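You operate a simulated robot arm through the tools that you are given. There is no shell and no other tool.

The job below is to be done with a simulated robot arm. You get a single attempt, and the scene is never put back.

Task
Soak the blouse clean in the sink with a dash of soap.
Fine: two to four spoonfuls from the soap bottle; stand it back and shut its cap. Lay the blouse under water and watch till the grime is gone, then lift the sink stopper to its dish. The blouse stays in the sink, the tap stays off. Pinch and drop nothing; spill no more than a spoonful. Set down upright: soap bottle.

Only the result counts: the job must be done as asked and must still hold three seconds after the hand-in. Knocking over, shifting, dropping, spilling or breaking anything else fails it. A push-on lid holds only when it is set on centred and level and pressed home; a screw cap is set on level and turned clockwise until tight.

Robot
A 7-joint arm with a two-finger parallel gripper, fixed in place. Base frame: the origin is on the floor under the middle of its stand, x ahead of it, y to its left, z up. Readings come in cm, rad, newtons and seconds.
It reaches about 147.9 cm from its shoulder. Its first joint turns from -2.897 to 2.897 rad. Payload 4.4 kg.
The TCP is the grasp point between the finger pads, 2.3 cm short of the fingertips. In the tool frame z runs along the fingers and y along their closing line. The gripper opens to 9.4 cm. The fingers are 3.8 cm wide and 1 cm thick; the gripper's body (5.4 by 9.6 cm) begins 3.9 cm behind the TCP.
Orientation is that of the tool frame in the base frame, as a unit quaternion [x, y, z, w]. With the fingers straight down and closing along the base's y, the tool's x points along the base's -x, its y along +y and its z along -z.

Tools
- The arm moves only by the tool nudge_tool. Its argument "steps" is one flat list of numbers, 6 for each row, row after row: the shift along the tool's x, y, z in units of 50 mm (1.0 is 50 mm), then the turn, a rotation vector about the tool's x, y, z in units of 8 degrees (1.0 is 8 degrees). In form: [tx, ty, tz, wx, wy, wz, tx, ty, tz, wx, wy, wz, ...]. A call has 1 to 20 rows; each row shifts and turns the commanded pose from where the row before left it, along the tool's axes as they then stand. "hand" is the gripper command, from -1 (fully open) to 1 (shut), values between in proportion, set as the call begins (left out, the last holds). A call with a number of a shift or a turn outside -1 to 1 is refused whole. Rows are played at 5 a second. More than 5 cm and 0.15 rad between two rows, or a gripper value outside its range, and nothing of the call is played. Where a pose cannot be reached the arm comes as near as it can. A force on the tool above 40 N (or 10 N above the force at the start of the call, whichever is more), or a blocked arm, ends the call early, and 0.2 s more pass. Each finger travels about 7.2 cm/s and halts on what it meets, pressing with about 37 N; the grip force reading is that of the motor and also rises with nothing between the fingers. The clock runs only during rows and for 0.2 s after the last one: add rows that do not move to give the fingers time. The reply holds the time, the measured pose of the TCP, the force on the tool along the base axes, the opening and the grip force, in the units named above and with some noise, with the torque about the TCP (base axes, N m) and any sound that the robot's microphone picked up.
- Cameras (640 x 400 px; columns grow to the right, rows downward): "scene" is fixed at [4.98, 50.08, 150.83]; the picture's right is [0.01, -1.00, 0.00], its down [-0.42, -0.00, -0.91] and it looks along [0.91, 0.01, -0.42] (base axes); focal length 316 px, centre (320, 200). "wrist" rides on the gripper at [8.6, 1.6, -7.4] in the tool frame; the picture's right is [-0.18, 0.98, 0.00], its down [-0.58, -0.11, -0.81] and it looks along [-0.79, -0.15, 0.59] (tool axes); focal length 243 px, centre (320, 200). There is no depth. A picture from a camera that has moved, and an enlarged one, comes with that camera's place and axes in the base frame and with its lens.
- camera(camera): a new picture of that camera. It takes no simulated time.
- inspect(camera, box): a new picture of the part [left, top, right, bottom] of that camera's present view, enlarged. It takes no simulated time.
- finish_job(): hands the job in; it is judged then, once.

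Places have to be worked out from the pictures, the camera data and where the tool is seen. Open the gripper and draw the arm clear of the work before you hand the job in, unless the task says otherwise.

The tools are called after ">>>" as name(argument=value, ...) on one line, values as JSON. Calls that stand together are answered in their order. nudge_tool: Moves the arm, as the interface text tells. Its arguments: {"type":"object","properties":{"steps":{"type":"array","items":{"type":"number"}},"hand":{"type":"number"}},"required":["steps"]} The other tools are called the same way: camera (camera) takes a picture; inspect (camera, box) takes an enlarged picture of a part of a camera's view; finish_job () hands the job in.

At the start:

```text
t: 0.0
position: [62.78, 31.34, 134.01]
tool_rot: [0.0, 1.0, -0.001, 0.0]
contact_force: [0.1, -0.4, 0.4]
wrist_torque: [-0.02, 0.0, 0.0]
gripper_width: 9.4
grasp_force: 0.1
```

scene: 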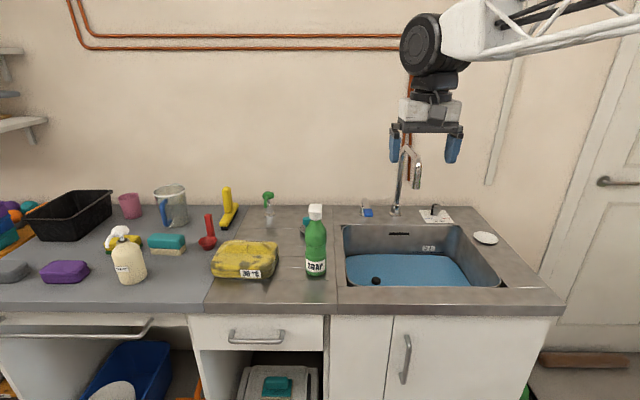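
wrist: 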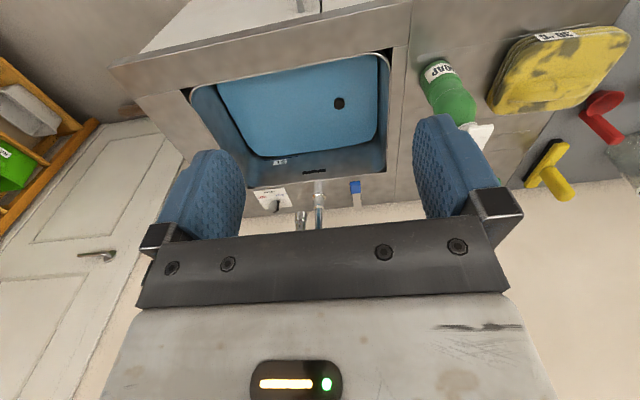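

I start by looking closely at the scene: the soap bottle, the yellow folded blouse, the sink and the stopper.

>>> inspect(camera="scene", box=[200, 180, 360, 300])

>>> inspect(camera="scene", box=[330, 180, 530, 310])

>>> inspect(camera="scene", box=[80, 180, 240, 300])

>>> inspect(camera="wrist", box=[180, 30, 640, 240])

```text
3.33 times, centred on (280, 240) of scene
camera zoom: at [4.98, 50.08, 150.83], right [0.01, -1.0, 0.0], down [-0.42, 0.0, -0.91], along [0.91, 0.01, -0.42], focal length 1055 px, centre (453, 67)
```

zoom: 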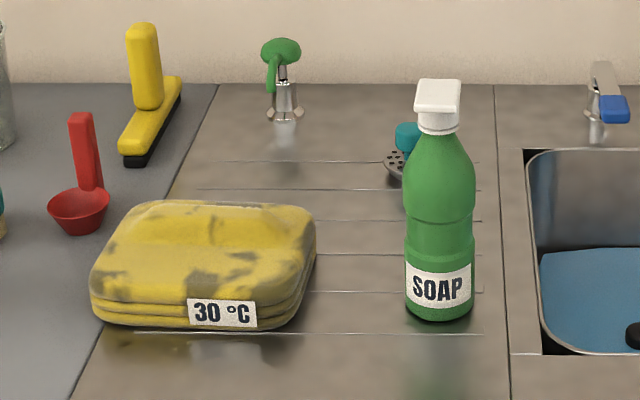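

```text
3.08 times, centred on (430, 245) of scene
camera zoom: at [4.98, 50.08, 150.83], right [0.01, -1.0, 0.0], down [-0.42, 0.0, -0.91], along [0.91, 0.01, -0.42], focal length 974 px, centre (-18, 62)
```

zoom: 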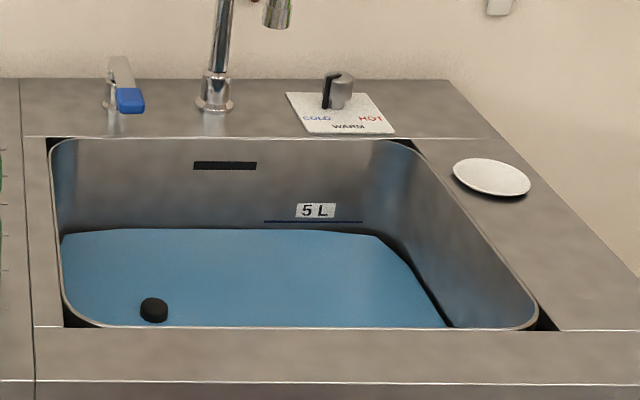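

```text
3.33 times, centred on (160, 240) of scene
camera zoom: at [4.98, 50.08, 150.83], right [0.01, -1.0, 0.0], down [-0.42, 0.0, -0.91], along [0.91, 0.01, -0.42], focal length 1055 px, centre (853, 67)
```

zoom: 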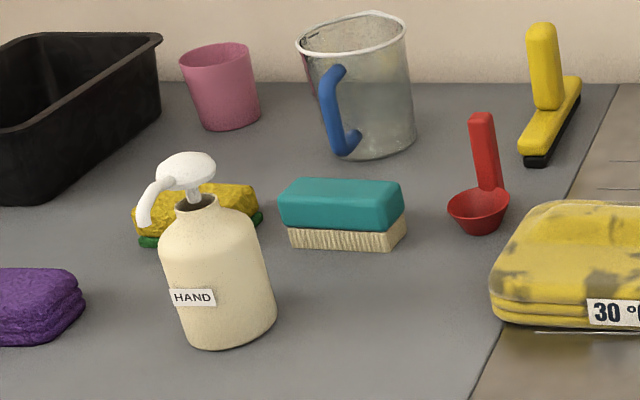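

```text
1.39 times, centred on (410, 135) of wrist
camera zoom: at [54.14, 33.07, 141.44], right [0.18, 0.98, 0.0], down [0.58, -0.11, 0.81], along [0.79, -0.15, -0.59], focal length 338 px, centre (195, 290)
```

zoom: 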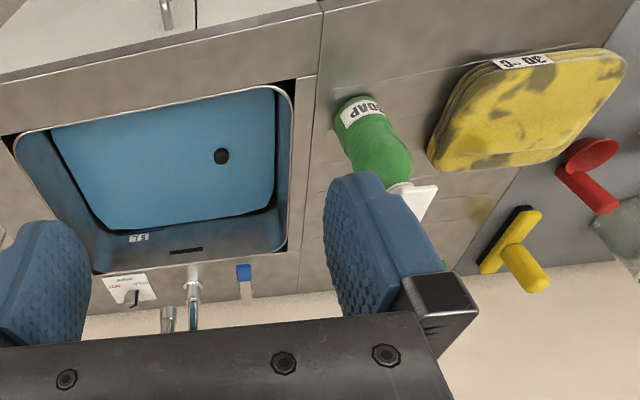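

Bottle appears to be at about (85, 52), counter at z≈90. I move the wrist sideways (+y) at the present height to look at the bottle's cap and the blouse from closer.

>>> nudge_tool(steps=[0, 1, 0, 0, 0, 0, 0, 1, 0, 0, 0, 0, 0, 1, 0, 0, 0, 0, 0, 1, 0, 0, 0, 0, 0, 0, 0, 0, 0, 0], hand=-1)

>>> camera(camera="wrist")

>>> camera(camera="scene")

```text
t: 1.2
position: [62.76, 51.8, 134.2]
tool_rot: [0.0, 1.0, -0.001, 0.0]
contact_force: [0.6, -0.2, 0.5]
wrist_torque: [0.03, 0.0, -0.03]
gripper_width: 9.38
grasp_force: 0.0
```

```text
taken
camera wrist: at [54.14, 53.45, 141.55], right [0.18, 0.98, 0.0], down [0.58, -0.11, 0.81], along [0.79, -0.15, -0.59], focal length 243 px, centre (320, 200)
```

wrist: 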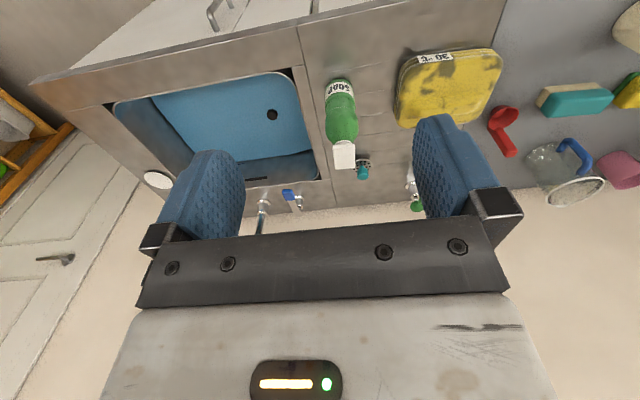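

```text
taken
```

scene: 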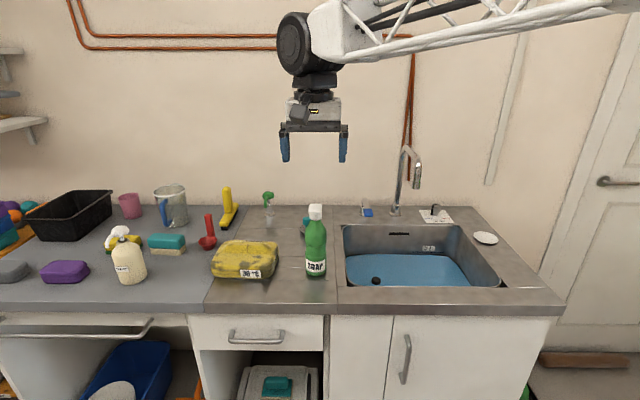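

The move worked as expected. I zoom in on the bottle cap and blouse in the wrist view.

>>> inspect(camera="wrist", box=[300, 60, 400, 200])

>>> inspect(camera="scene", box=[290, 195, 340, 290])

>>> inspect(camera="wrist", box=[90, 30, 340, 200])

```text
2.86 times, centred on (350, 130) of wrist
camera zoom: at [54.14, 53.45, 141.55], right [0.18, 0.98, 0.0], down [0.58, -0.11, 0.81], along [0.79, -0.15, -0.59], focal length 693 px, centre (234, 400)
```

zoom: 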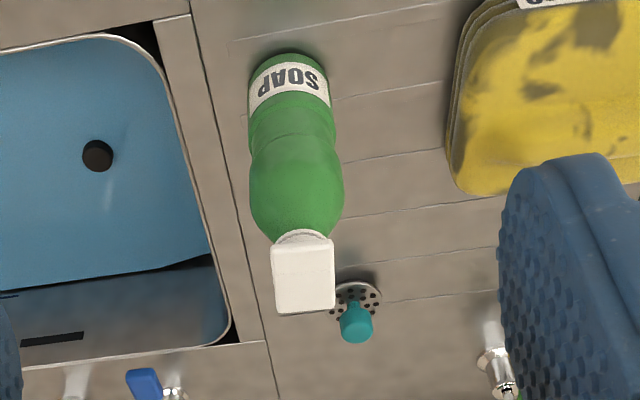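

```text
4.21 times, centred on (315, 242) of scene
camera zoom: at [4.98, 50.08, 150.83], right [0.01, -1.0, 0.0], down [-0.42, 0.0, -0.91], along [0.91, 0.01, -0.42], focal length 1332 px, centre (341, 21)
```

zoom: 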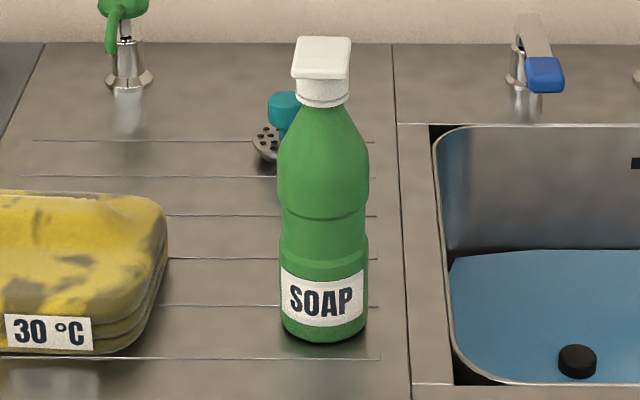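

```text
2.35 times, centred on (215, 115) of wrist
camera zoom: at [54.14, 53.45, 141.55], right [0.18, 0.98, 0.0], down [0.58, -0.11, 0.81], along [0.79, -0.15, -0.59], focal length 571 px, centre (567, 400)
```

zoom: 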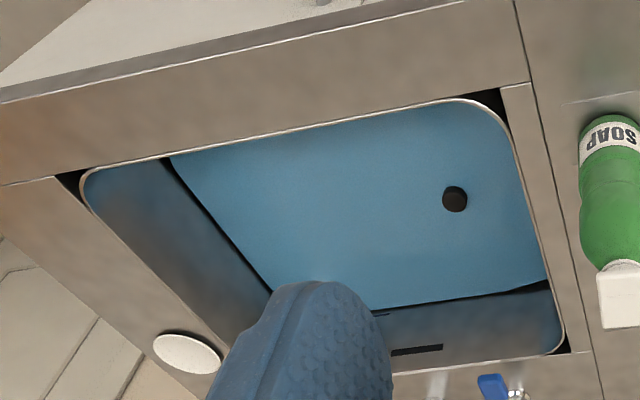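

The cap looks like a flip-top with a lip overhanging toward the robot; I want a side view to be sure. I yaw the wrist 90° in place so the camera looks along +y.

>>> nudge_tool(steps=[0, 0, 0, 0, 0, -1, 0, 0, 0, 0, 0, -1, 0, 0, 0, 0, 0, -1, 0, 0, 0, 0, 0, -1, 0, 0, 0, 0, 0, -1, 0, 0, 0, 0, 0, -1, 0, 0, 0, 0, 0, -1, 0, 0, 0, 0, 0, -1, 0, 0, 0, 0, 0, -1, 0, 0, 0, 0, 0, -1, 0, 0, 0, 0, 0, -1, 0, 0, 0, 0, 0, -0.25, 0, 0, 0, 0, 0, 0])

```text
t: 4.0
position: [62.8, 51.34, 134.12]
tool_rot: [0.707, -0.707, 0.0, 0.0]
contact_force: [0.1, -0.1, 0.1]
wrist_torque: [-0.03, -0.03, 0.01]
gripper_width: 9.38
grasp_force: 0.1
```

Yaw succeeded (camera now looks along +y). I move over the sink region at safe height, descend to about z=110 and pitch the wrist to look level at the bottle cap.

>>> nudge_tool(steps=[0.977, 0, 0, 0, 0, 0, 0.977, 0, 0, 0, 0, 0, 0.977, 0, 0, 0, 0, 0, 0.977, 0, 0, 0, 0, 0, 0.977, 0, 0, 0, 0, 0, 0.977, 0, 0, 0, 0, 0, 0, -0.86, 0, 0, 0, 0, 0, -0.86, 0, 0, 0, 0, 0, -0.86, 0, 0, 0, 0, 0, -0.86, 0, 0, 0, 0, 0, 0, 0.96, 0, 0, 0, 0, 0, 0.96, 0, 0, 0, 0, 0, 0.96, 0, 0, 0, 0, 0, 0.96, 0, 0, 0, 0, 0, 0, 0, -0.9, 0, 0, 0, 0, 0, -0.9, 0, 0, 0, 0, 0, -0.9, 0, 0, 0, 0, 0, -0.9, 0, 0, 0, 0, 0, -0.9, 0, 0, 0, 0, 0, 0, 0])

>>> camera(camera="wrist")

>>> camera(camera="scene")

```text
t: 8.2
position: [79.9, 21.91, 114.9]
tool_rot: [0.673, -0.672, -0.219, -0.219]
contact_force: [-1.4, 0.1, -0.8]
wrist_torque: [-0.01, -0.01, 0.03]
gripper_width: 9.39
grasp_force: 0.0
```

```text
taken
camera wrist: at [78.37, 10.68, 115.77], right [-0.98, 0.15, 0.11], down [0.11, -0.01, 0.99], along [0.15, 0.99, -0.01], focal length 243 px, centre (320, 200)
```

wrist: 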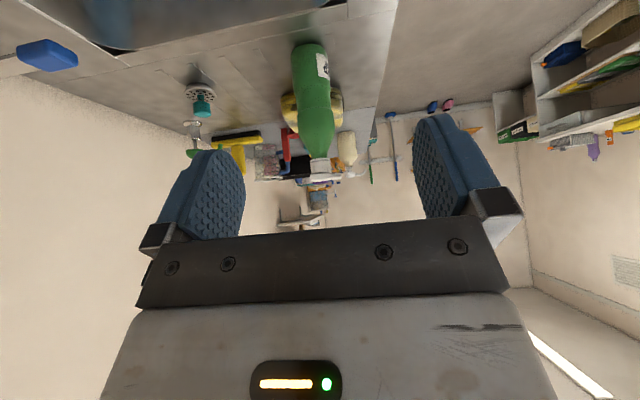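

```text
taken
```

scene: 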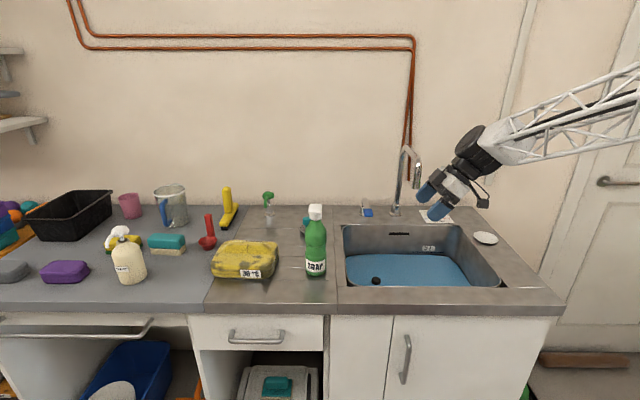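

The camera is now level and looks at the bottle from the side; I zoom in on the cap.

>>> inspect(camera="wrist", box=[285, 130, 355, 185])

>>> inspect(camera="wrist", box=[260, 30, 380, 190])

```text
7.27 times, centred on (320, 158) of wrist
camera zoom: at [78.37, 10.68, 115.77], right [-0.98, 0.15, 0.11], down [0.11, -0.01, 0.99], along [0.15, 0.99, -0.01], focal length 1764 px, centre (320, 509)
```

zoom: 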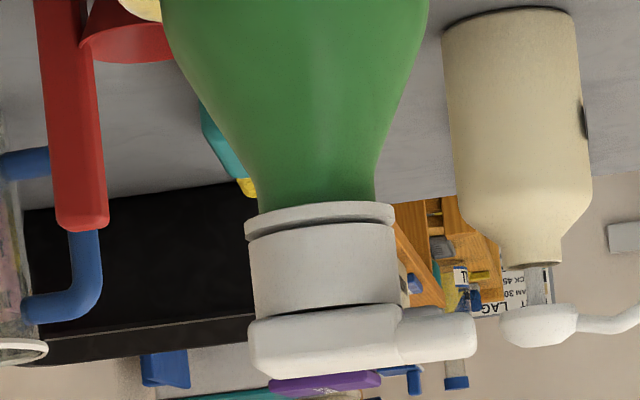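

```text
2.50 times, centred on (320, 110) of wrist
camera zoom: at [78.37, 10.68, 115.77], right [-0.98, 0.15, 0.11], down [0.11, -0.01, 0.99], along [0.15, 0.99, -0.01], focal length 606 px, centre (320, 425)
```

zoom: 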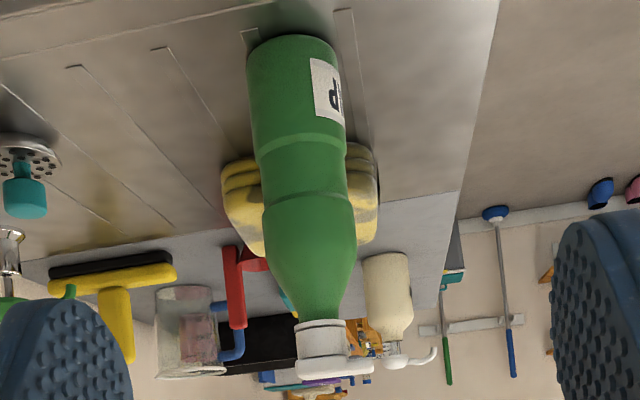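

The side view shows a flip-top cap: hinge at the back (x≈85.7), lip protruding toward the robot (tip x≈80.5, underside z≈111.1). I turn the tool so the fingers point along +x with closing axis vertical, shutting the fingers to make a lifting wedge.

>>> nudge_tool(steps=[0, 0, 0, 0, 0.9, 0, 0, 0, 0, 0, 0.9, 0, 0, 0, 0, 0, 0.9, 0, 0, 0, 0, 0, 0.9, 0, 0, 0, 0, 0, 0.9, 0, 0, 0, 0, 0.9375, 0, 0, 0, 0, 0, 0.9375, 0, 0, 0, 0, 0, 0.9375, 0, 0, 0, 0, 0, 0.9375, 0, 0, 0, 0, 0, 0.9375, 0, 0, 0, 0, 0, 0.9375, 0, 0, 0, 0, 0, 0.9375, 0, 0, 0, 0, 0, 0.9375, 0, 0, 0, 0, 0, 0.9375, 0, 0, 0, 0, 0, 0.9375, 0, 0, 0, 0, 0, 0.9375, 0, 0, 0, 0, 0, 0.9375, 0, 0, 0, 0, 0, 0, 0, 0])

>>> camera(camera="scene")

```text
t: 12.0
position: [79.75, 22.0, 114.96]
tool_rot: [-0.499, 0.5, -0.5, 0.501]
contact_force: [0.6, 0.1, -0.8]
wrist_torque: [-0.01, 0.0, -0.02]
gripper_width: 9.39
grasp_force: 0.1
```

```text
taken
```

scene: 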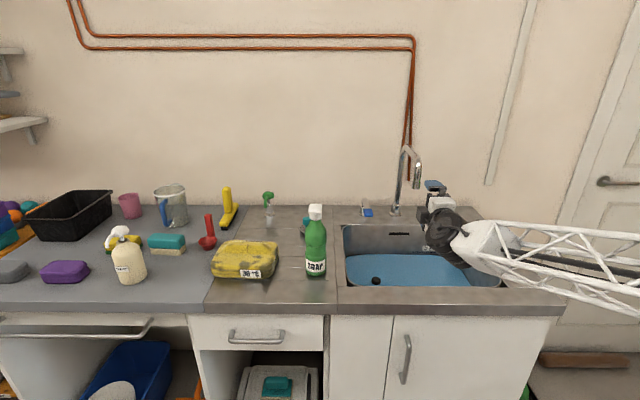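

Orientation is as planned (fingers along +x). Now I back off to x=70, move across to the bottle's y≈52 and down to z≈109.3 with the fingers shut.

>>> nudge_tool(steps=[0, 0, -0.975, 0, 0, 0, 0, 0, -0.975, 0, 0, 0, -0.86, 0, 0, 0, 0, 0, -0.86, 0, 0, 0, 0, 0, -0.86, 0, 0, 0, 0, 0, -0.86, 0, 0, 0, 0, 0, -0.86, 0, 0, 0, 0, 0, -0.86, 0, 0, 0, 0, 0, -0.86, 0, 0, 0, 0, 0, 0, 0.56, 0, 0, 0, 0, 0, 0.56, 0, 0, 0, 0, 0, 0, 0, 0, 0, 0], hand=1)

>>> camera(camera="wrist")

>>> inspect(camera="scene", box=[270, 180, 390, 290])

```text
t: 14.6
position: [70.02, 52.05, 109.3]
tool_rot: [0.5, -0.5, 0.5, -0.5]
contact_force: [-0.6, -0.1, 0.3]
wrist_torque: [0.0, 0.01, 0.01]
gripper_width: 0.01
grasp_force: 36.5
```

```text
taken
camera wrist: at [62.6, 43.55, 107.55], right [0.0, 0.18, -0.98], down [-0.81, 0.58, 0.11], along [0.59, 0.79, 0.15], focal length 243 px, centre (320, 200)
```

wrist: 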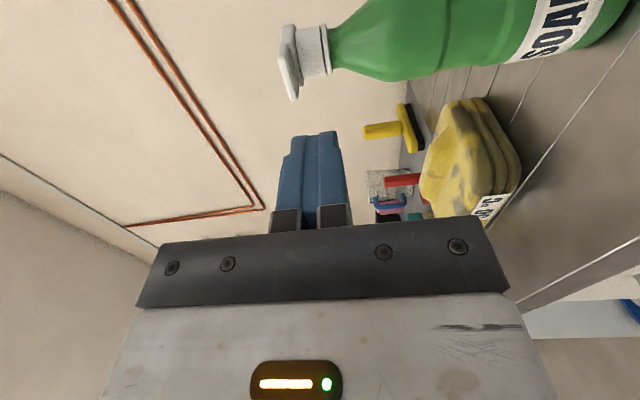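

```text
3.64 times, centred on (330, 235) of scene
camera zoom: at [4.98, 50.08, 150.83], right [0.01, -1.0, 0.0], down [-0.42, 0.0, -0.91], along [0.91, 0.01, -0.42], focal length 1151 px, centre (284, 73)
```

zoom: 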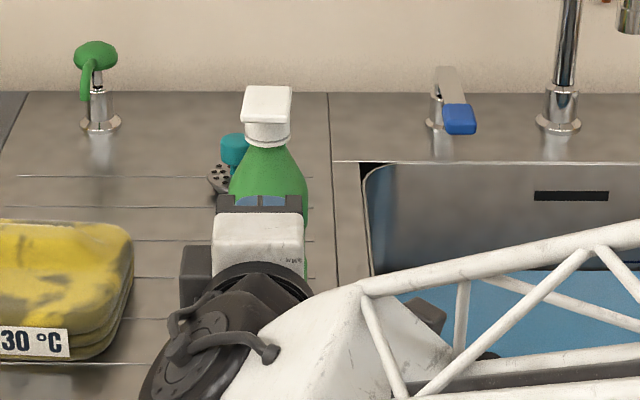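

The wrist camera sees the cap in profile. I zoom in to measure the lip against the fingers.

>>> inspect(camera="wrist", box=[250, 0, 370, 210])

>>> inspect(camera="wrist", box=[380, 80, 560, 230])

```text
1.90 times, centred on (310, 105) of wrist
camera zoom: at [62.6, 43.55, 107.55], right [0.0, 0.18, -0.98], down [-0.81, 0.58, 0.11], along [0.59, 0.79, 0.15], focal length 462 px, centre (339, 381)
```

zoom: 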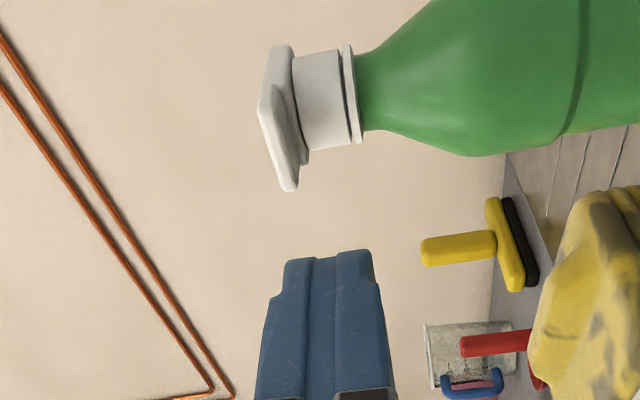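

```text
2.67 times, centred on (470, 155) of wrist
camera zoom: at [62.6, 43.55, 107.55], right [0.0, 0.18, -0.98], down [-0.81, 0.58, 0.11], along [0.59, 0.79, 0.15], focal length 647 px, centre (-80, 320)
```

zoom: 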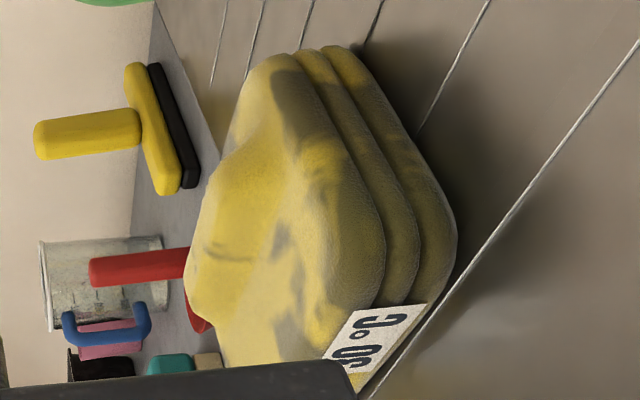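

Lip underside is at z≈111.2 and the closed finger stack spans about z 108.2–110.4. I advance 9 cm so the tips reach x≈81.3, beneath the lip.

>>> nudge_tool(steps=[0, 0, 0.5, 0, 0, 0, 0, 0, 0.5, 0, 0, 0, 0, 0, 0.4, 0, 0, 0, 0, 0, 0.4, 0, 0, 0, 0, 0, 0, 0, 0, 0])

>>> camera(camera="wrist")

>>> inspect(camera="wrist", box=[230, 80, 390, 220])

```text
t: 15.8
position: [79.16, 51.8, 109.4]
tool_rot: [-0.5, 0.501, -0.5, 0.499]
contact_force: [0.0, 0.7, 0.2]
wrist_torque: [0.0, 0.01, -0.03]
gripper_width: 0.01
grasp_force: 37.1
```

```text
taken
camera wrist: at [71.71, 43.4, 107.73], right [0.0, 0.18, -0.98], down [-0.81, 0.58, 0.11], along [0.59, 0.79, 0.15], focal length 243 px, centre (320, 200)
```

wrist: 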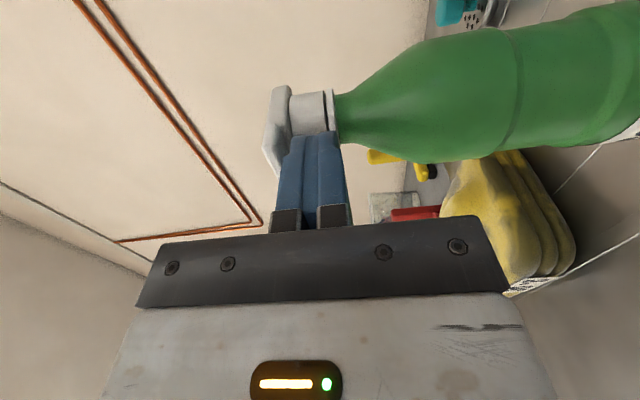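

```text
2.86 times, centred on (310, 150) of wrist
camera zoom: at [71.71, 43.4, 107.73], right [0.0, 0.18, -0.98], down [-0.81, 0.58, 0.11], along [0.59, 0.79, 0.15], focal length 693 px, centre (349, 343)
```

zoom: 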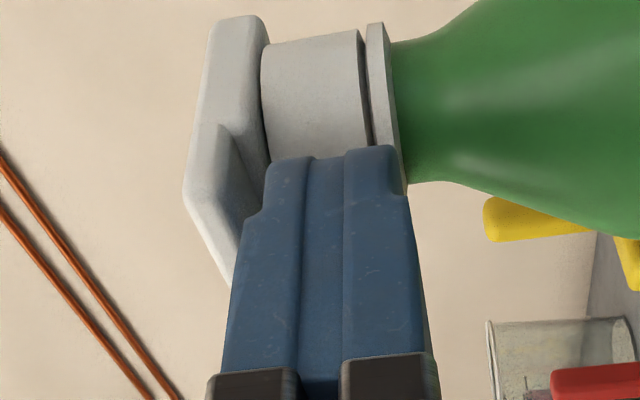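

The fingers sit beneath the lip with no contact force. I raise slowly by 1.5 cm and watch the force and the bottle.

>>> nudge_tool(steps=[0, -0.06, 0, 0, 0, 0, 0, -0.06, 0, 0, 0, 0, 0, -0.06, 0, 0, 0, 0, 0, -0.06, 0, 0, 0, 0, 0, -0.06, 0, 0, 0, 0])

>>> inspect(camera="wrist", box=[230, 80, 390, 220])

>>> inspect(camera="scene", box=[270, 180, 390, 290])

```text
t: 17.0
position: [79.14, 52.11, 110.77]
tool_rot: [-0.5, 0.5, -0.5, 0.5]
contact_force: [-0.1, 0.0, 0.0]
wrist_torque: [0.02, -0.01, -0.01]
gripper_width: 0.0
grasp_force: 36.7
```

```text
2.86 times, centred on (310, 150) of wrist
camera zoom: at [71.71, 43.64, 109.06], right [0.0, 0.18, -0.98], down [-0.81, 0.58, 0.11], along [0.59, 0.79, 0.15], focal length 693 px, centre (349, 343)
```

zoom: 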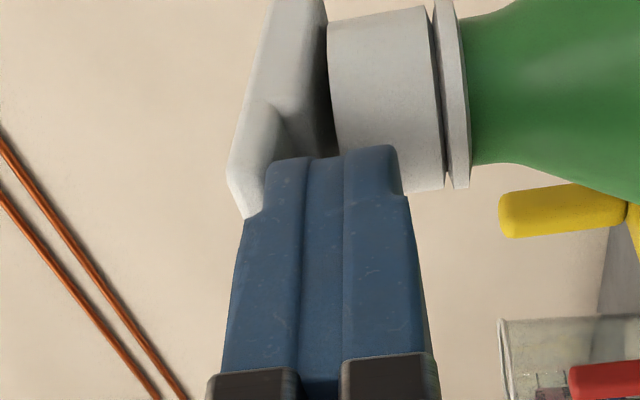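

```text
3.64 times, centred on (330, 235) of scene
camera zoom: at [4.98, 50.08, 150.83], right [0.01, -1.0, 0.0], down [-0.42, 0.0, -0.91], along [0.91, 0.01, -0.42], focal length 1151 px, centre (284, 73)
```

zoom: 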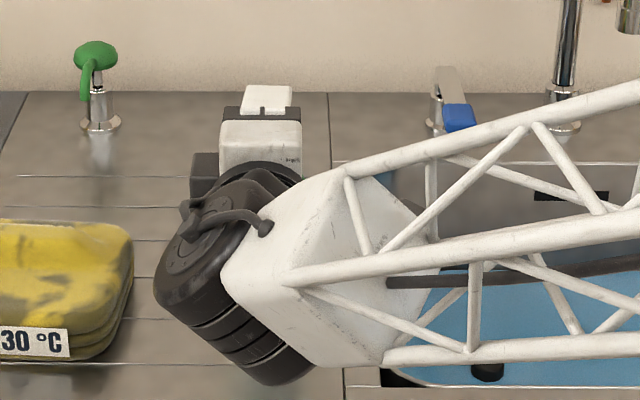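

The lid has begun to swing up with almost no force. I keep lifting another 2.5 cm.

>>> nudge_tool(steps=[0, -0.1, 0, 0, 0, 0, 0, -0.1, 0, 0, 0, 0, 0, -0.1, 0, 0, 0, 0, 0, -0.1, 0, 0, 0, 0, 0, -0.1, 0, 0, 0, 0])

>>> camera(camera="wrist")

>>> camera(camera="scene")

```text
t: 18.2
position: [79.22, 52.26, 113.33]
tool_rot: [-0.5, 0.5, -0.5, 0.499]
contact_force: [0.2, -0.4, -0.7]
wrist_torque: [-0.02, 0.03, -0.03]
gripper_width: 0.02
grasp_force: 36.8
```

```text
taken
camera wrist: at [71.8, 43.67, 111.67], right [0.0, 0.18, -0.98], down [-0.81, 0.58, 0.11], along [0.59, 0.79, 0.15], focal length 243 px, centre (320, 200)
```

wrist: 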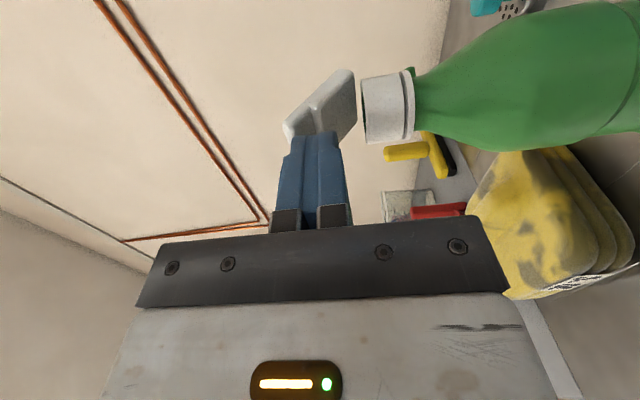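

```text
taken
```

scene: 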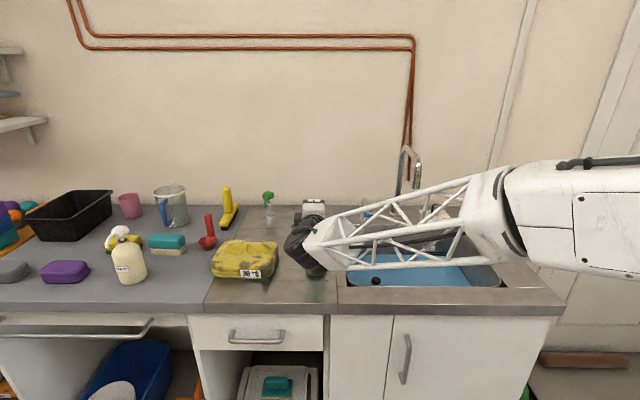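

The lid is about 40° open. I push forward (+x) and slightly up to swing it further back.

>>> nudge_tool(steps=[0, -0.03, 0.1, 0, 0, 0, 0, -0.03, 0.1, 0, 0, 0, 0, -0.03, 0.1, 0, 0, 0, 0, -0.03, 0.1, 0, 0, 0, 0, -0.03, 0.1, 0, 0, 0])

>>> inspect(camera="wrist", box=[230, 40, 430, 220])

```text
t: 19.4
position: [81.65, 52.17, 114.0]
tool_rot: [-0.5, 0.5, -0.5, 0.5]
contact_force: [-0.4, -0.1, 0.4]
wrist_torque: [-0.03, 0.01, -0.03]
gripper_width: 0.0
grasp_force: 36.6
```

```text
2.22 times, centred on (330, 130) of wrist
camera zoom: at [74.25, 43.56, 112.38], right [0.0, 0.18, -0.98], down [-0.81, 0.58, 0.11], along [0.59, 0.79, 0.15], focal length 539 px, centre (298, 356)
```

zoom: 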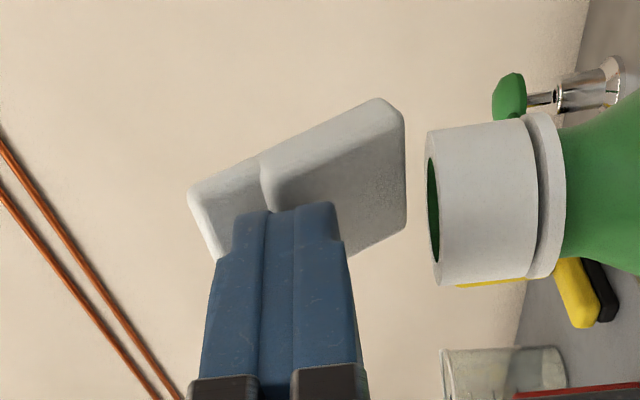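

The mouth is visible now and the lid is past ~65°. I continue forward 3 cm to bring it past vertical.

>>> nudge_tool(steps=[0, 0, 0.1, 0, 0, 0, 0, 0, 0.1, 0, 0, 0, 0, 0, 0.1, 0, 0, 0, 0, 0, 0.1, 0, 0, 0, 0, 0, 0.1, 0, 0, 0, 0, 0, 0.1, 0, 0, 0])

>>> inspect(camera="wrist", box=[230, 40, 430, 220])

>>> inspect(camera="scene", box=[270, 180, 390, 290])

```text
t: 20.8
position: [84.78, 52.1, 113.94]
tool_rot: [-0.499, 0.5, -0.5, 0.5]
contact_force: [0.2, 0.5, 0.0]
wrist_torque: [-0.01, -0.01, 0.01]
gripper_width: 0.0
grasp_force: 36.9
```

```text
2.22 times, centred on (330, 130) of wrist
camera zoom: at [77.27, 43.54, 112.23], right [0.0, 0.18, -0.98], down [-0.81, 0.58, 0.11], along [0.59, 0.79, 0.15], focal length 539 px, centre (298, 356)
```

zoom: 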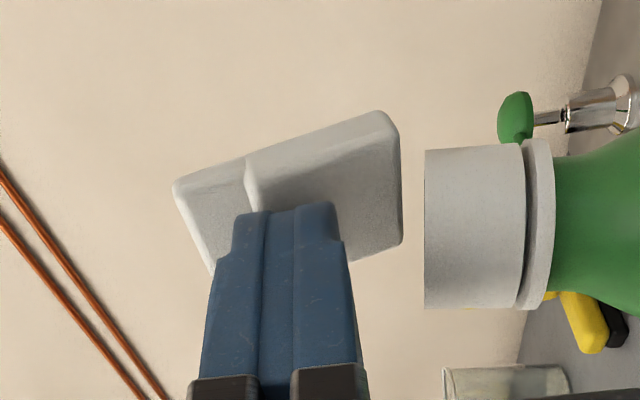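

```text
3.64 times, centred on (330, 235) of scene
camera zoom: at [4.98, 50.08, 150.83], right [0.01, -1.0, 0.0], down [-0.42, 0.0, -0.91], along [0.91, 0.01, -0.42], focal length 1151 px, centre (284, 73)
```

zoom: 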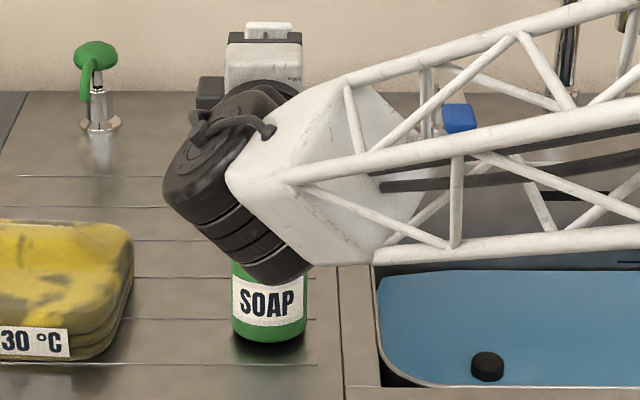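

The bottle base seems to have shifted or tilted while I pushed, so the lid must be near its stop. I back off 1.5 cm gently and check.

>>> nudge_tool(steps=[0, 0, -0.06, 0, 0, 0, 0, 0, -0.06, 0, 0, 0, 0, 0, -0.06, 0, 0, 0, 0, 0, -0.06, 0, 0, 0, 0, 0, -0.06, 0, 0, 0])

>>> inspect(camera="wrist", box=[230, 40, 430, 220])

>>> inspect(camera="scene", box=[270, 180, 390, 290])

```text
t: 22.0
position: [83.14, 51.98, 114.14]
tool_rot: [0.5, -0.5, 0.5, -0.5]
contact_force: [0.1, -0.4, 0.4]
wrist_torque: [-0.01, -0.02, -0.04]
gripper_width: 0.0
grasp_force: 37.4
```

```text
2.22 times, centred on (330, 130) of wrist
camera zoom: at [75.76, 43.49, 112.38], right [0.0, 0.18, -0.98], down [-0.81, 0.58, 0.11], along [0.59, 0.79, 0.15], focal length 539 px, centre (298, 356)
```

zoom: 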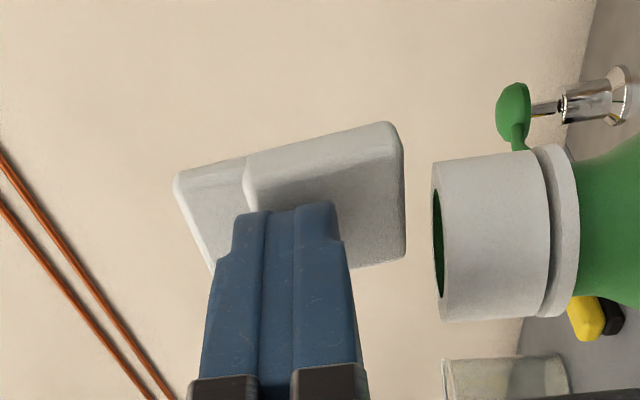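

```text
3.64 times, centred on (330, 235) of scene
camera zoom: at [4.98, 50.08, 150.83], right [0.01, -1.0, 0.0], down [-0.42, 0.0, -0.91], along [0.91, 0.01, -0.42], focal length 1151 px, centre (284, 73)
```

zoom: 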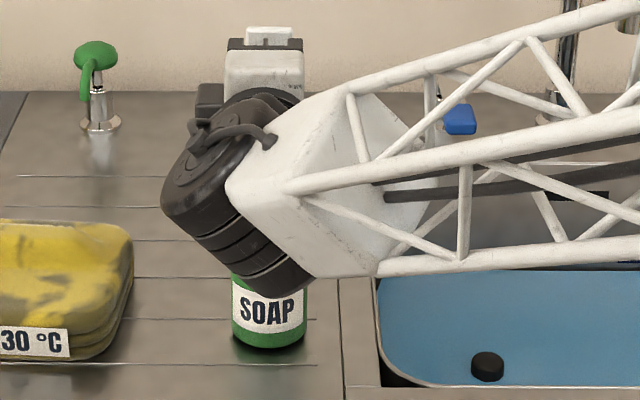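

It was tilting and returned as I backed off. I retreat further and see whether the lid stays open.

>>> nudge_tool(steps=[0, 0, -0.06, 0, 0, 0, 0, 0, -0.06, 0, 0, 0, 0, 0, -0.06, 0, 0, 0, 0, 0, -0.06, 0, 0, 0, 0, 0, -0.06, 0, 0, 0])

>>> inspect(camera="wrist", box=[230, 40, 430, 220])

>>> inspect(camera="scene", box=[270, 180, 390, 290])

```text
t: 23.2
position: [81.69, 52.13, 114.12]
tool_rot: [-0.5, 0.5, -0.5, 0.501]
contact_force: [0.7, 0.3, -1.0]
wrist_torque: [0.0, 0.0, 0.0]
gripper_width: 0.01
grasp_force: 36.6
```

```text
2.22 times, centred on (330, 130) of wrist
camera zoom: at [74.27, 43.53, 112.34], right [0.0, 0.18, -0.98], down [-0.81, 0.58, 0.11], along [0.59, 0.79, 0.15], focal length 539 px, centre (298, 356)
```

zoom: 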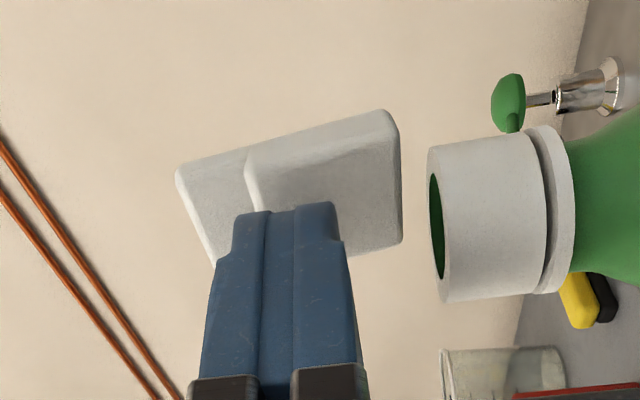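

```text
3.64 times, centred on (330, 235) of scene
camera zoom: at [4.98, 50.08, 150.83], right [0.01, -1.0, 0.0], down [-0.42, 0.0, -0.91], along [0.91, 0.01, -0.42], focal length 1151 px, centre (284, 73)
```

zoom: 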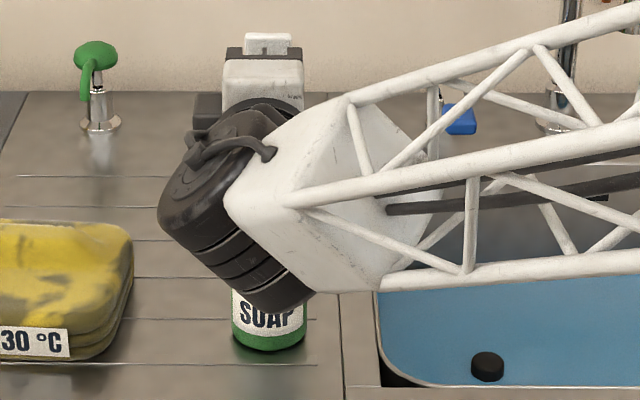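

The cap mouth is back at its original spot (84.0, 110.8) and the lid at roughly 75–80°. I back off further to check the lid holds by itself.

>>> nudge_tool(steps=[0, 0, -0.1, 0, 0, 0, 0, 0, -0.1, 0, 0, 0, 0, 0, -0.1, 0, 0, 0, 0, 0, -0.1, 0, 0, 0, 0, 0, 0, 0, 0, 0])

>>> inspect(camera="wrist", box=[230, 40, 430, 220])

>>> inspect(camera="scene", box=[270, 180, 390, 290])

```text
t: 24.4
position: [79.76, 52.15, 113.97]
tool_rot: [0.5, -0.5, 0.499, -0.5]
contact_force: [0.5, -1.7, -0.2]
wrist_torque: [0.03, 0.02, 0.04]
gripper_width: 0.02
grasp_force: 36.9
```

```text
2.22 times, centred on (330, 130) of wrist
camera zoom: at [72.3, 43.6, 112.33], right [0.0, 0.18, -0.98], down [-0.81, 0.58, 0.11], along [0.59, 0.79, 0.15], focal length 539 px, centre (298, 356)
```

zoom: 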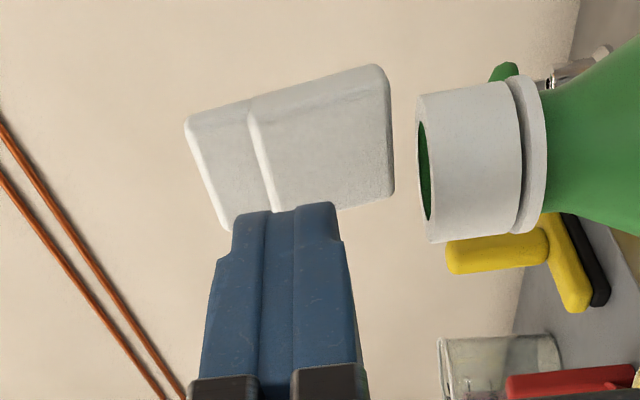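

```text
3.64 times, centred on (330, 235) of scene
camera zoom: at [4.98, 50.08, 150.83], right [0.01, -1.0, 0.0], down [-0.42, 0.0, -0.91], along [0.91, 0.01, -0.42], focal length 1151 px, centre (284, 73)
```

zoom: 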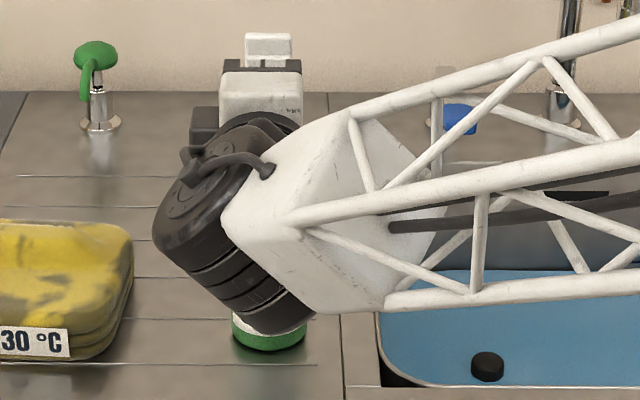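

The lid stays open on its own (about 75°, its stop), and the bottle is upright. I back away to x≈66, then roll the gripper −90° so it closes along y with the camera above, and open it.

>>> nudge_tool(steps=[0, 0, -0.92, 0, 0, 0, 0, 0, -0.92, 0, 0, 0, 0, 0, -0.92, 0, 0, 0, 0, 0, 0, 0, 0, -0.9375, 0, 0, 0, 0, 0, -0.9375, 0, 0, 0, 0, 0, -0.9375, 0, 0, 0, 0, 0, -0.9375, 0, 0, 0, 0, 0, -0.9375, 0, 0, 0, 0, 0, -0.9375, 0, 0, 0, 0, 0, -0.9375, 0, 0, 0, 0, 0, -0.9375, 0, 0, 0, 0, 0, -0.9375, 0, 0, 0, 0, 0, -0.9375, 0, 0, 0, 0, 0, -0.9375, 0, 0, 0, 0, 0, -0.9375, 0, 0, 0, 0, 0, 0], hand=-1)

>>> camera(camera="wrist")

>>> camera(camera="scene")

```text
t: 27.8
position: [65.97, 51.98, 114.0]
tool_rot: [0.707, 0.001, 0.707, 0.0]
contact_force: [0.5, -0.1, 0.0]
wrist_torque: [-0.03, 0.01, 0.0]
gripper_width: 9.43
grasp_force: 0.1
```

```text
taken
camera wrist: at [58.49, 50.58, 122.63], right [0.0, -0.98, -0.18], down [-0.81, 0.11, -0.58], along [0.59, 0.15, -0.79], focal length 243 px, centre (320, 200)
```

wrist: 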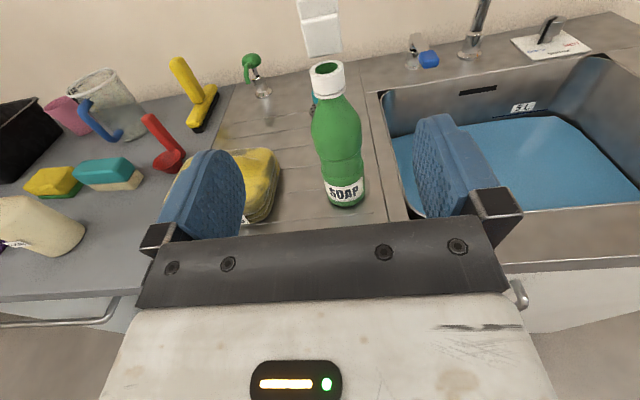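

```text
taken
```

scene: 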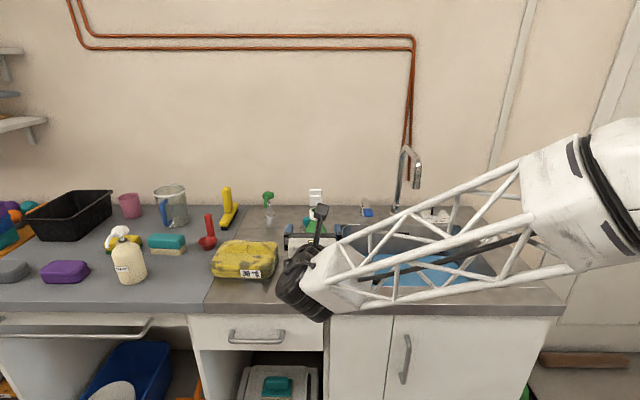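

Roll achieved; the lid stands open and the mouth is visible. I zoom in on the bottle to refine its centre line before grasping.

>>> inspect(camera="wrist", box=[280, 0, 400, 220])

>>> inspect(camera="wrist", box=[140, 120, 320, 240])

```text
1.82 times, centred on (340, 110) of wrist
camera zoom: at [58.49, 50.58, 122.63], right [0.0, -0.98, -0.18], down [-0.81, 0.11, -0.58], along [0.59, 0.15, -0.79], focal length 441 px, centre (284, 364)
```

zoom: 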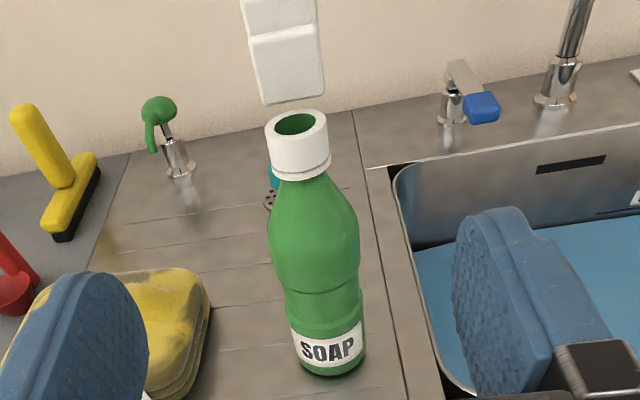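

```text
3.33 times, centred on (230, 180) of wrist
camera zoom: at [58.49, 50.58, 122.63], right [0.0, -0.98, -0.18], down [-0.81, 0.11, -0.58], along [0.59, 0.15, -0.79], focal length 809 px, centre (620, 267)
```

zoom: 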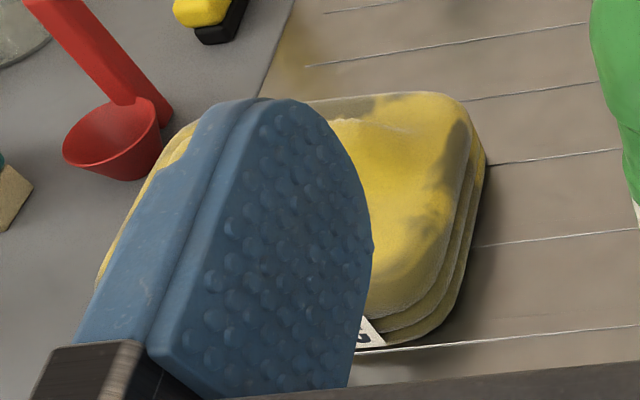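

Bottle axis is at about (84, 52.1); its waist is near z≈99. I go down to z=99.2 while still clear at x≈66.

>>> nudge_tool(steps=[-0.987, 0, 0, 0, 0, 0, -0.987, 0, 0, 0, 0, 0, -0.987, 0, 0, 0, 0, 0, 0, -0.024, 0, 0, 0, 0])

>>> camera(camera="wrist")

>>> camera(camera="scene")

```text
t: 28.8
position: [66.11, 52.2, 99.43]
tool_rot: [0.707, -0.001, 0.707, 0.001]
contact_force: [0.4, -1.0, 0.8]
wrist_torque: [-0.01, 0.01, -0.03]
gripper_width: 9.39
grasp_force: 0.0
```

```text
taken
camera wrist: at [58.6, 50.67, 108.03], right [0.0, -0.98, -0.18], down [-0.81, 0.11, -0.58], along [0.59, 0.15, -0.79], focal length 243 px, centre (320, 200)
```

wrist: 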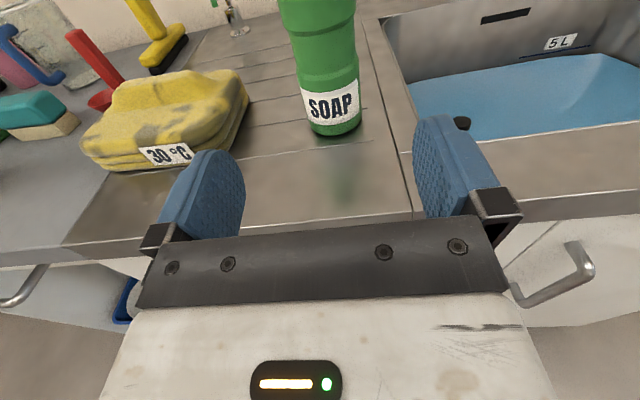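

```text
taken
```

scene: 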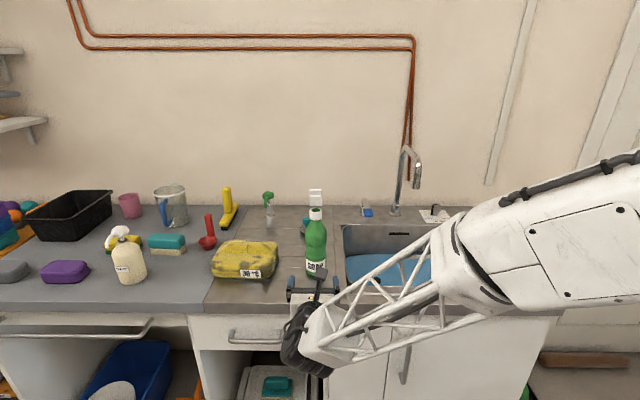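

Clear so far. I advance 9 cm toward the bottle at this height and check clearance of wrist and forearm over the counter edge.

>>> nudge_tool(steps=[0, 0, 0.6, 0, 0, 0, 0, 0, 0.6, 0, 0, 0, 0, 0, 0.6, 0, 0, 0, 0, 0, 0, 0, 0, 0])

>>> camera(camera="wrist")

>>> camera(camera="scene")

```text
t: 29.8
position: [75.22, 52.39, 99.35]
tool_rot: [0.707, 0.0, 0.707, 0.0]
contact_force: [-0.6, -0.6, -0.5]
wrist_torque: [-0.03, 0.0, 0.03]
gripper_width: 9.4
grasp_force: 0.0
```

```text
taken
camera wrist: at [67.71, 50.85, 107.94], right [0.0, -0.98, -0.18], down [-0.81, 0.11, -0.58], along [0.59, 0.15, -0.79], focal length 243 px, centre (320, 200)
```

wrist: 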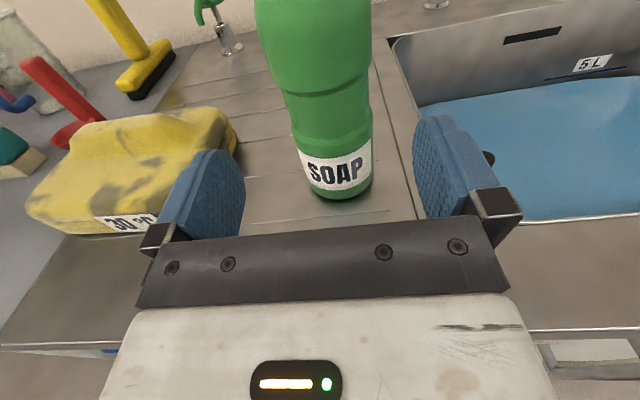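

```text
taken
```

scene: 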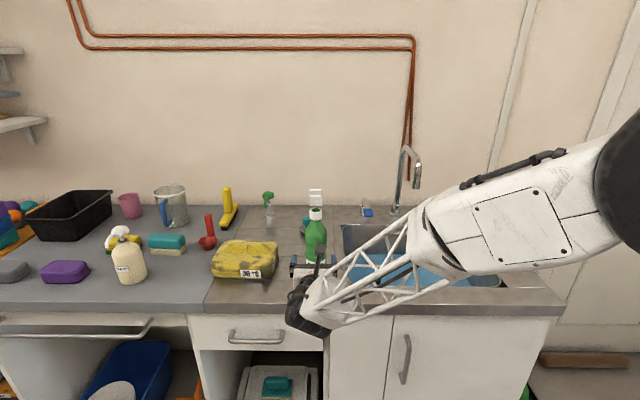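

Clear on both sides. I advance the remaining 8.8 cm so the TCP reaches the bottle axis (84, 52.1).

>>> nudge_tool(steps=[0, 0.03, 0.44, 0, 0, 0, 0, 0.03, 0.44, 0, 0, 0, 0, 0, 0.44, 0, 0, 0, 0, 0, 0.44, 0, 0, 0, 0, 0, 0, 0, 0, 0])

>>> camera(camera="wrist")

>>> camera(camera="scene")

```text
t: 31.0
position: [83.82, 51.91, 99.13]
tool_rot: [0.707, 0.0, 0.707, -0.001]
contact_force: [0.1, -0.6, 0.1]
wrist_torque: [0.0, 0.01, -0.02]
gripper_width: 9.38
grasp_force: 0.0
```

```text
taken
camera wrist: at [76.34, 50.43, 107.81], right [0.0, -0.98, -0.18], down [-0.81, 0.11, -0.58], along [0.59, 0.15, -0.79], focal length 243 px, centre (320, 200)
```

wrist: 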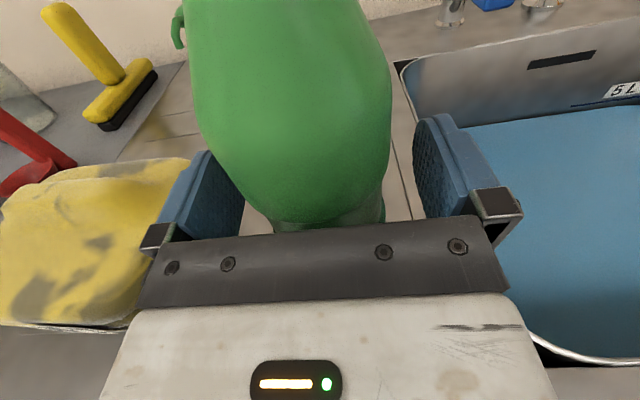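

```text
taken
```

scene: 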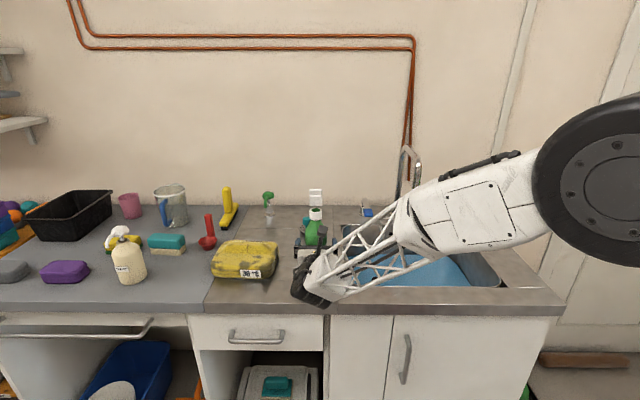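

TCP is at the bottle axis with bottle between the fingers. I close partway (to about 6.4 cm opening) first to sense contact.

>>> nudge_tool(steps=[0, 0, 0, 0, 0, 0, 0, 0, 0, 0, 0, 0, 0, 0, 0, 0, 0, 0], hand=-0.36)

>>> camera(camera="wrist")

```text
t: 31.8
position: [83.83, 52.04, 99.24]
tool_rot: [0.707, -0.001, 0.707, 0.001]
contact_force: [0.2, 0.8, -0.1]
wrist_torque: [0.0, 0.02, 0.0]
gripper_width: 6.39
grasp_force: 0.0
```

```text
taken
camera wrist: at [76.31, 50.45, 107.81], right [0.0, -0.98, -0.18], down [-0.81, 0.11, -0.58], along [0.59, 0.15, -0.79], focal length 243 px, centre (320, 200)
```

wrist: 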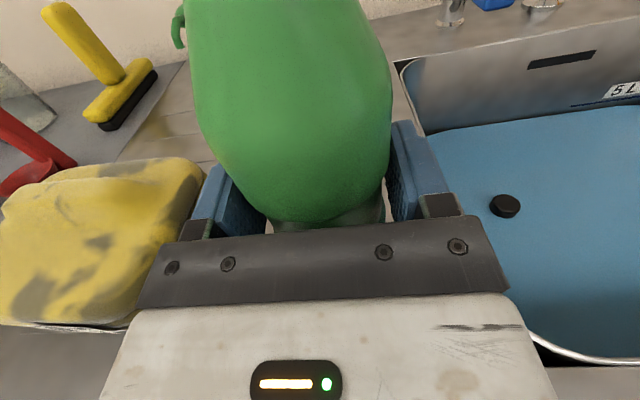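

No contact yet at 6.4 cm. I close a little more.

>>> nudge_tool(steps=[0, 0, 0, 0, 0, 0, 0, 0, 0, 0, 0, 0, 0, 0, 0, 0, 0, 0], hand=-0.25)

```text
t: 32.6
position: [83.7, 51.91, 99.34]
tool_rot: [0.707, 0.0, 0.707, 0.0]
contact_force: [-0.4, 0.3, 0.8]
wrist_torque: [0.01, -0.02, -0.03]
gripper_width: 5.86
grasp_force: 0.1
```

Still no contact at 5.9 cm. I close further in a small step.

>>> nudge_tool(steps=[0, 0, 0, 0, 0, 0, 0, 0, 0, 0, 0, 0, 0, 0, 0, 0, 0, 0], hand=-0.1)

>>> camera(camera="wrist")

```text
t: 33.4
position: [83.75, 51.91, 99.32]
tool_rot: [0.707, 0.0, 0.707, 0.0]
contact_force: [0.4, 2.4, 0.5]
wrist_torque: [0.05, 0.0, 0.01]
gripper_width: 5.63
grasp_force: 37.1
```

```text
taken
camera wrist: at [76.31, 50.45, 107.81], right [0.0, -0.98, -0.18], down [-0.81, 0.11, -0.58], along [0.59, 0.15, -0.79], focal length 243 px, centre (320, 200)
```

wrist: 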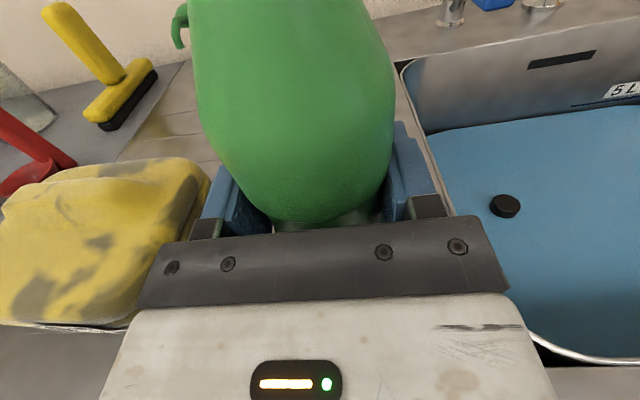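

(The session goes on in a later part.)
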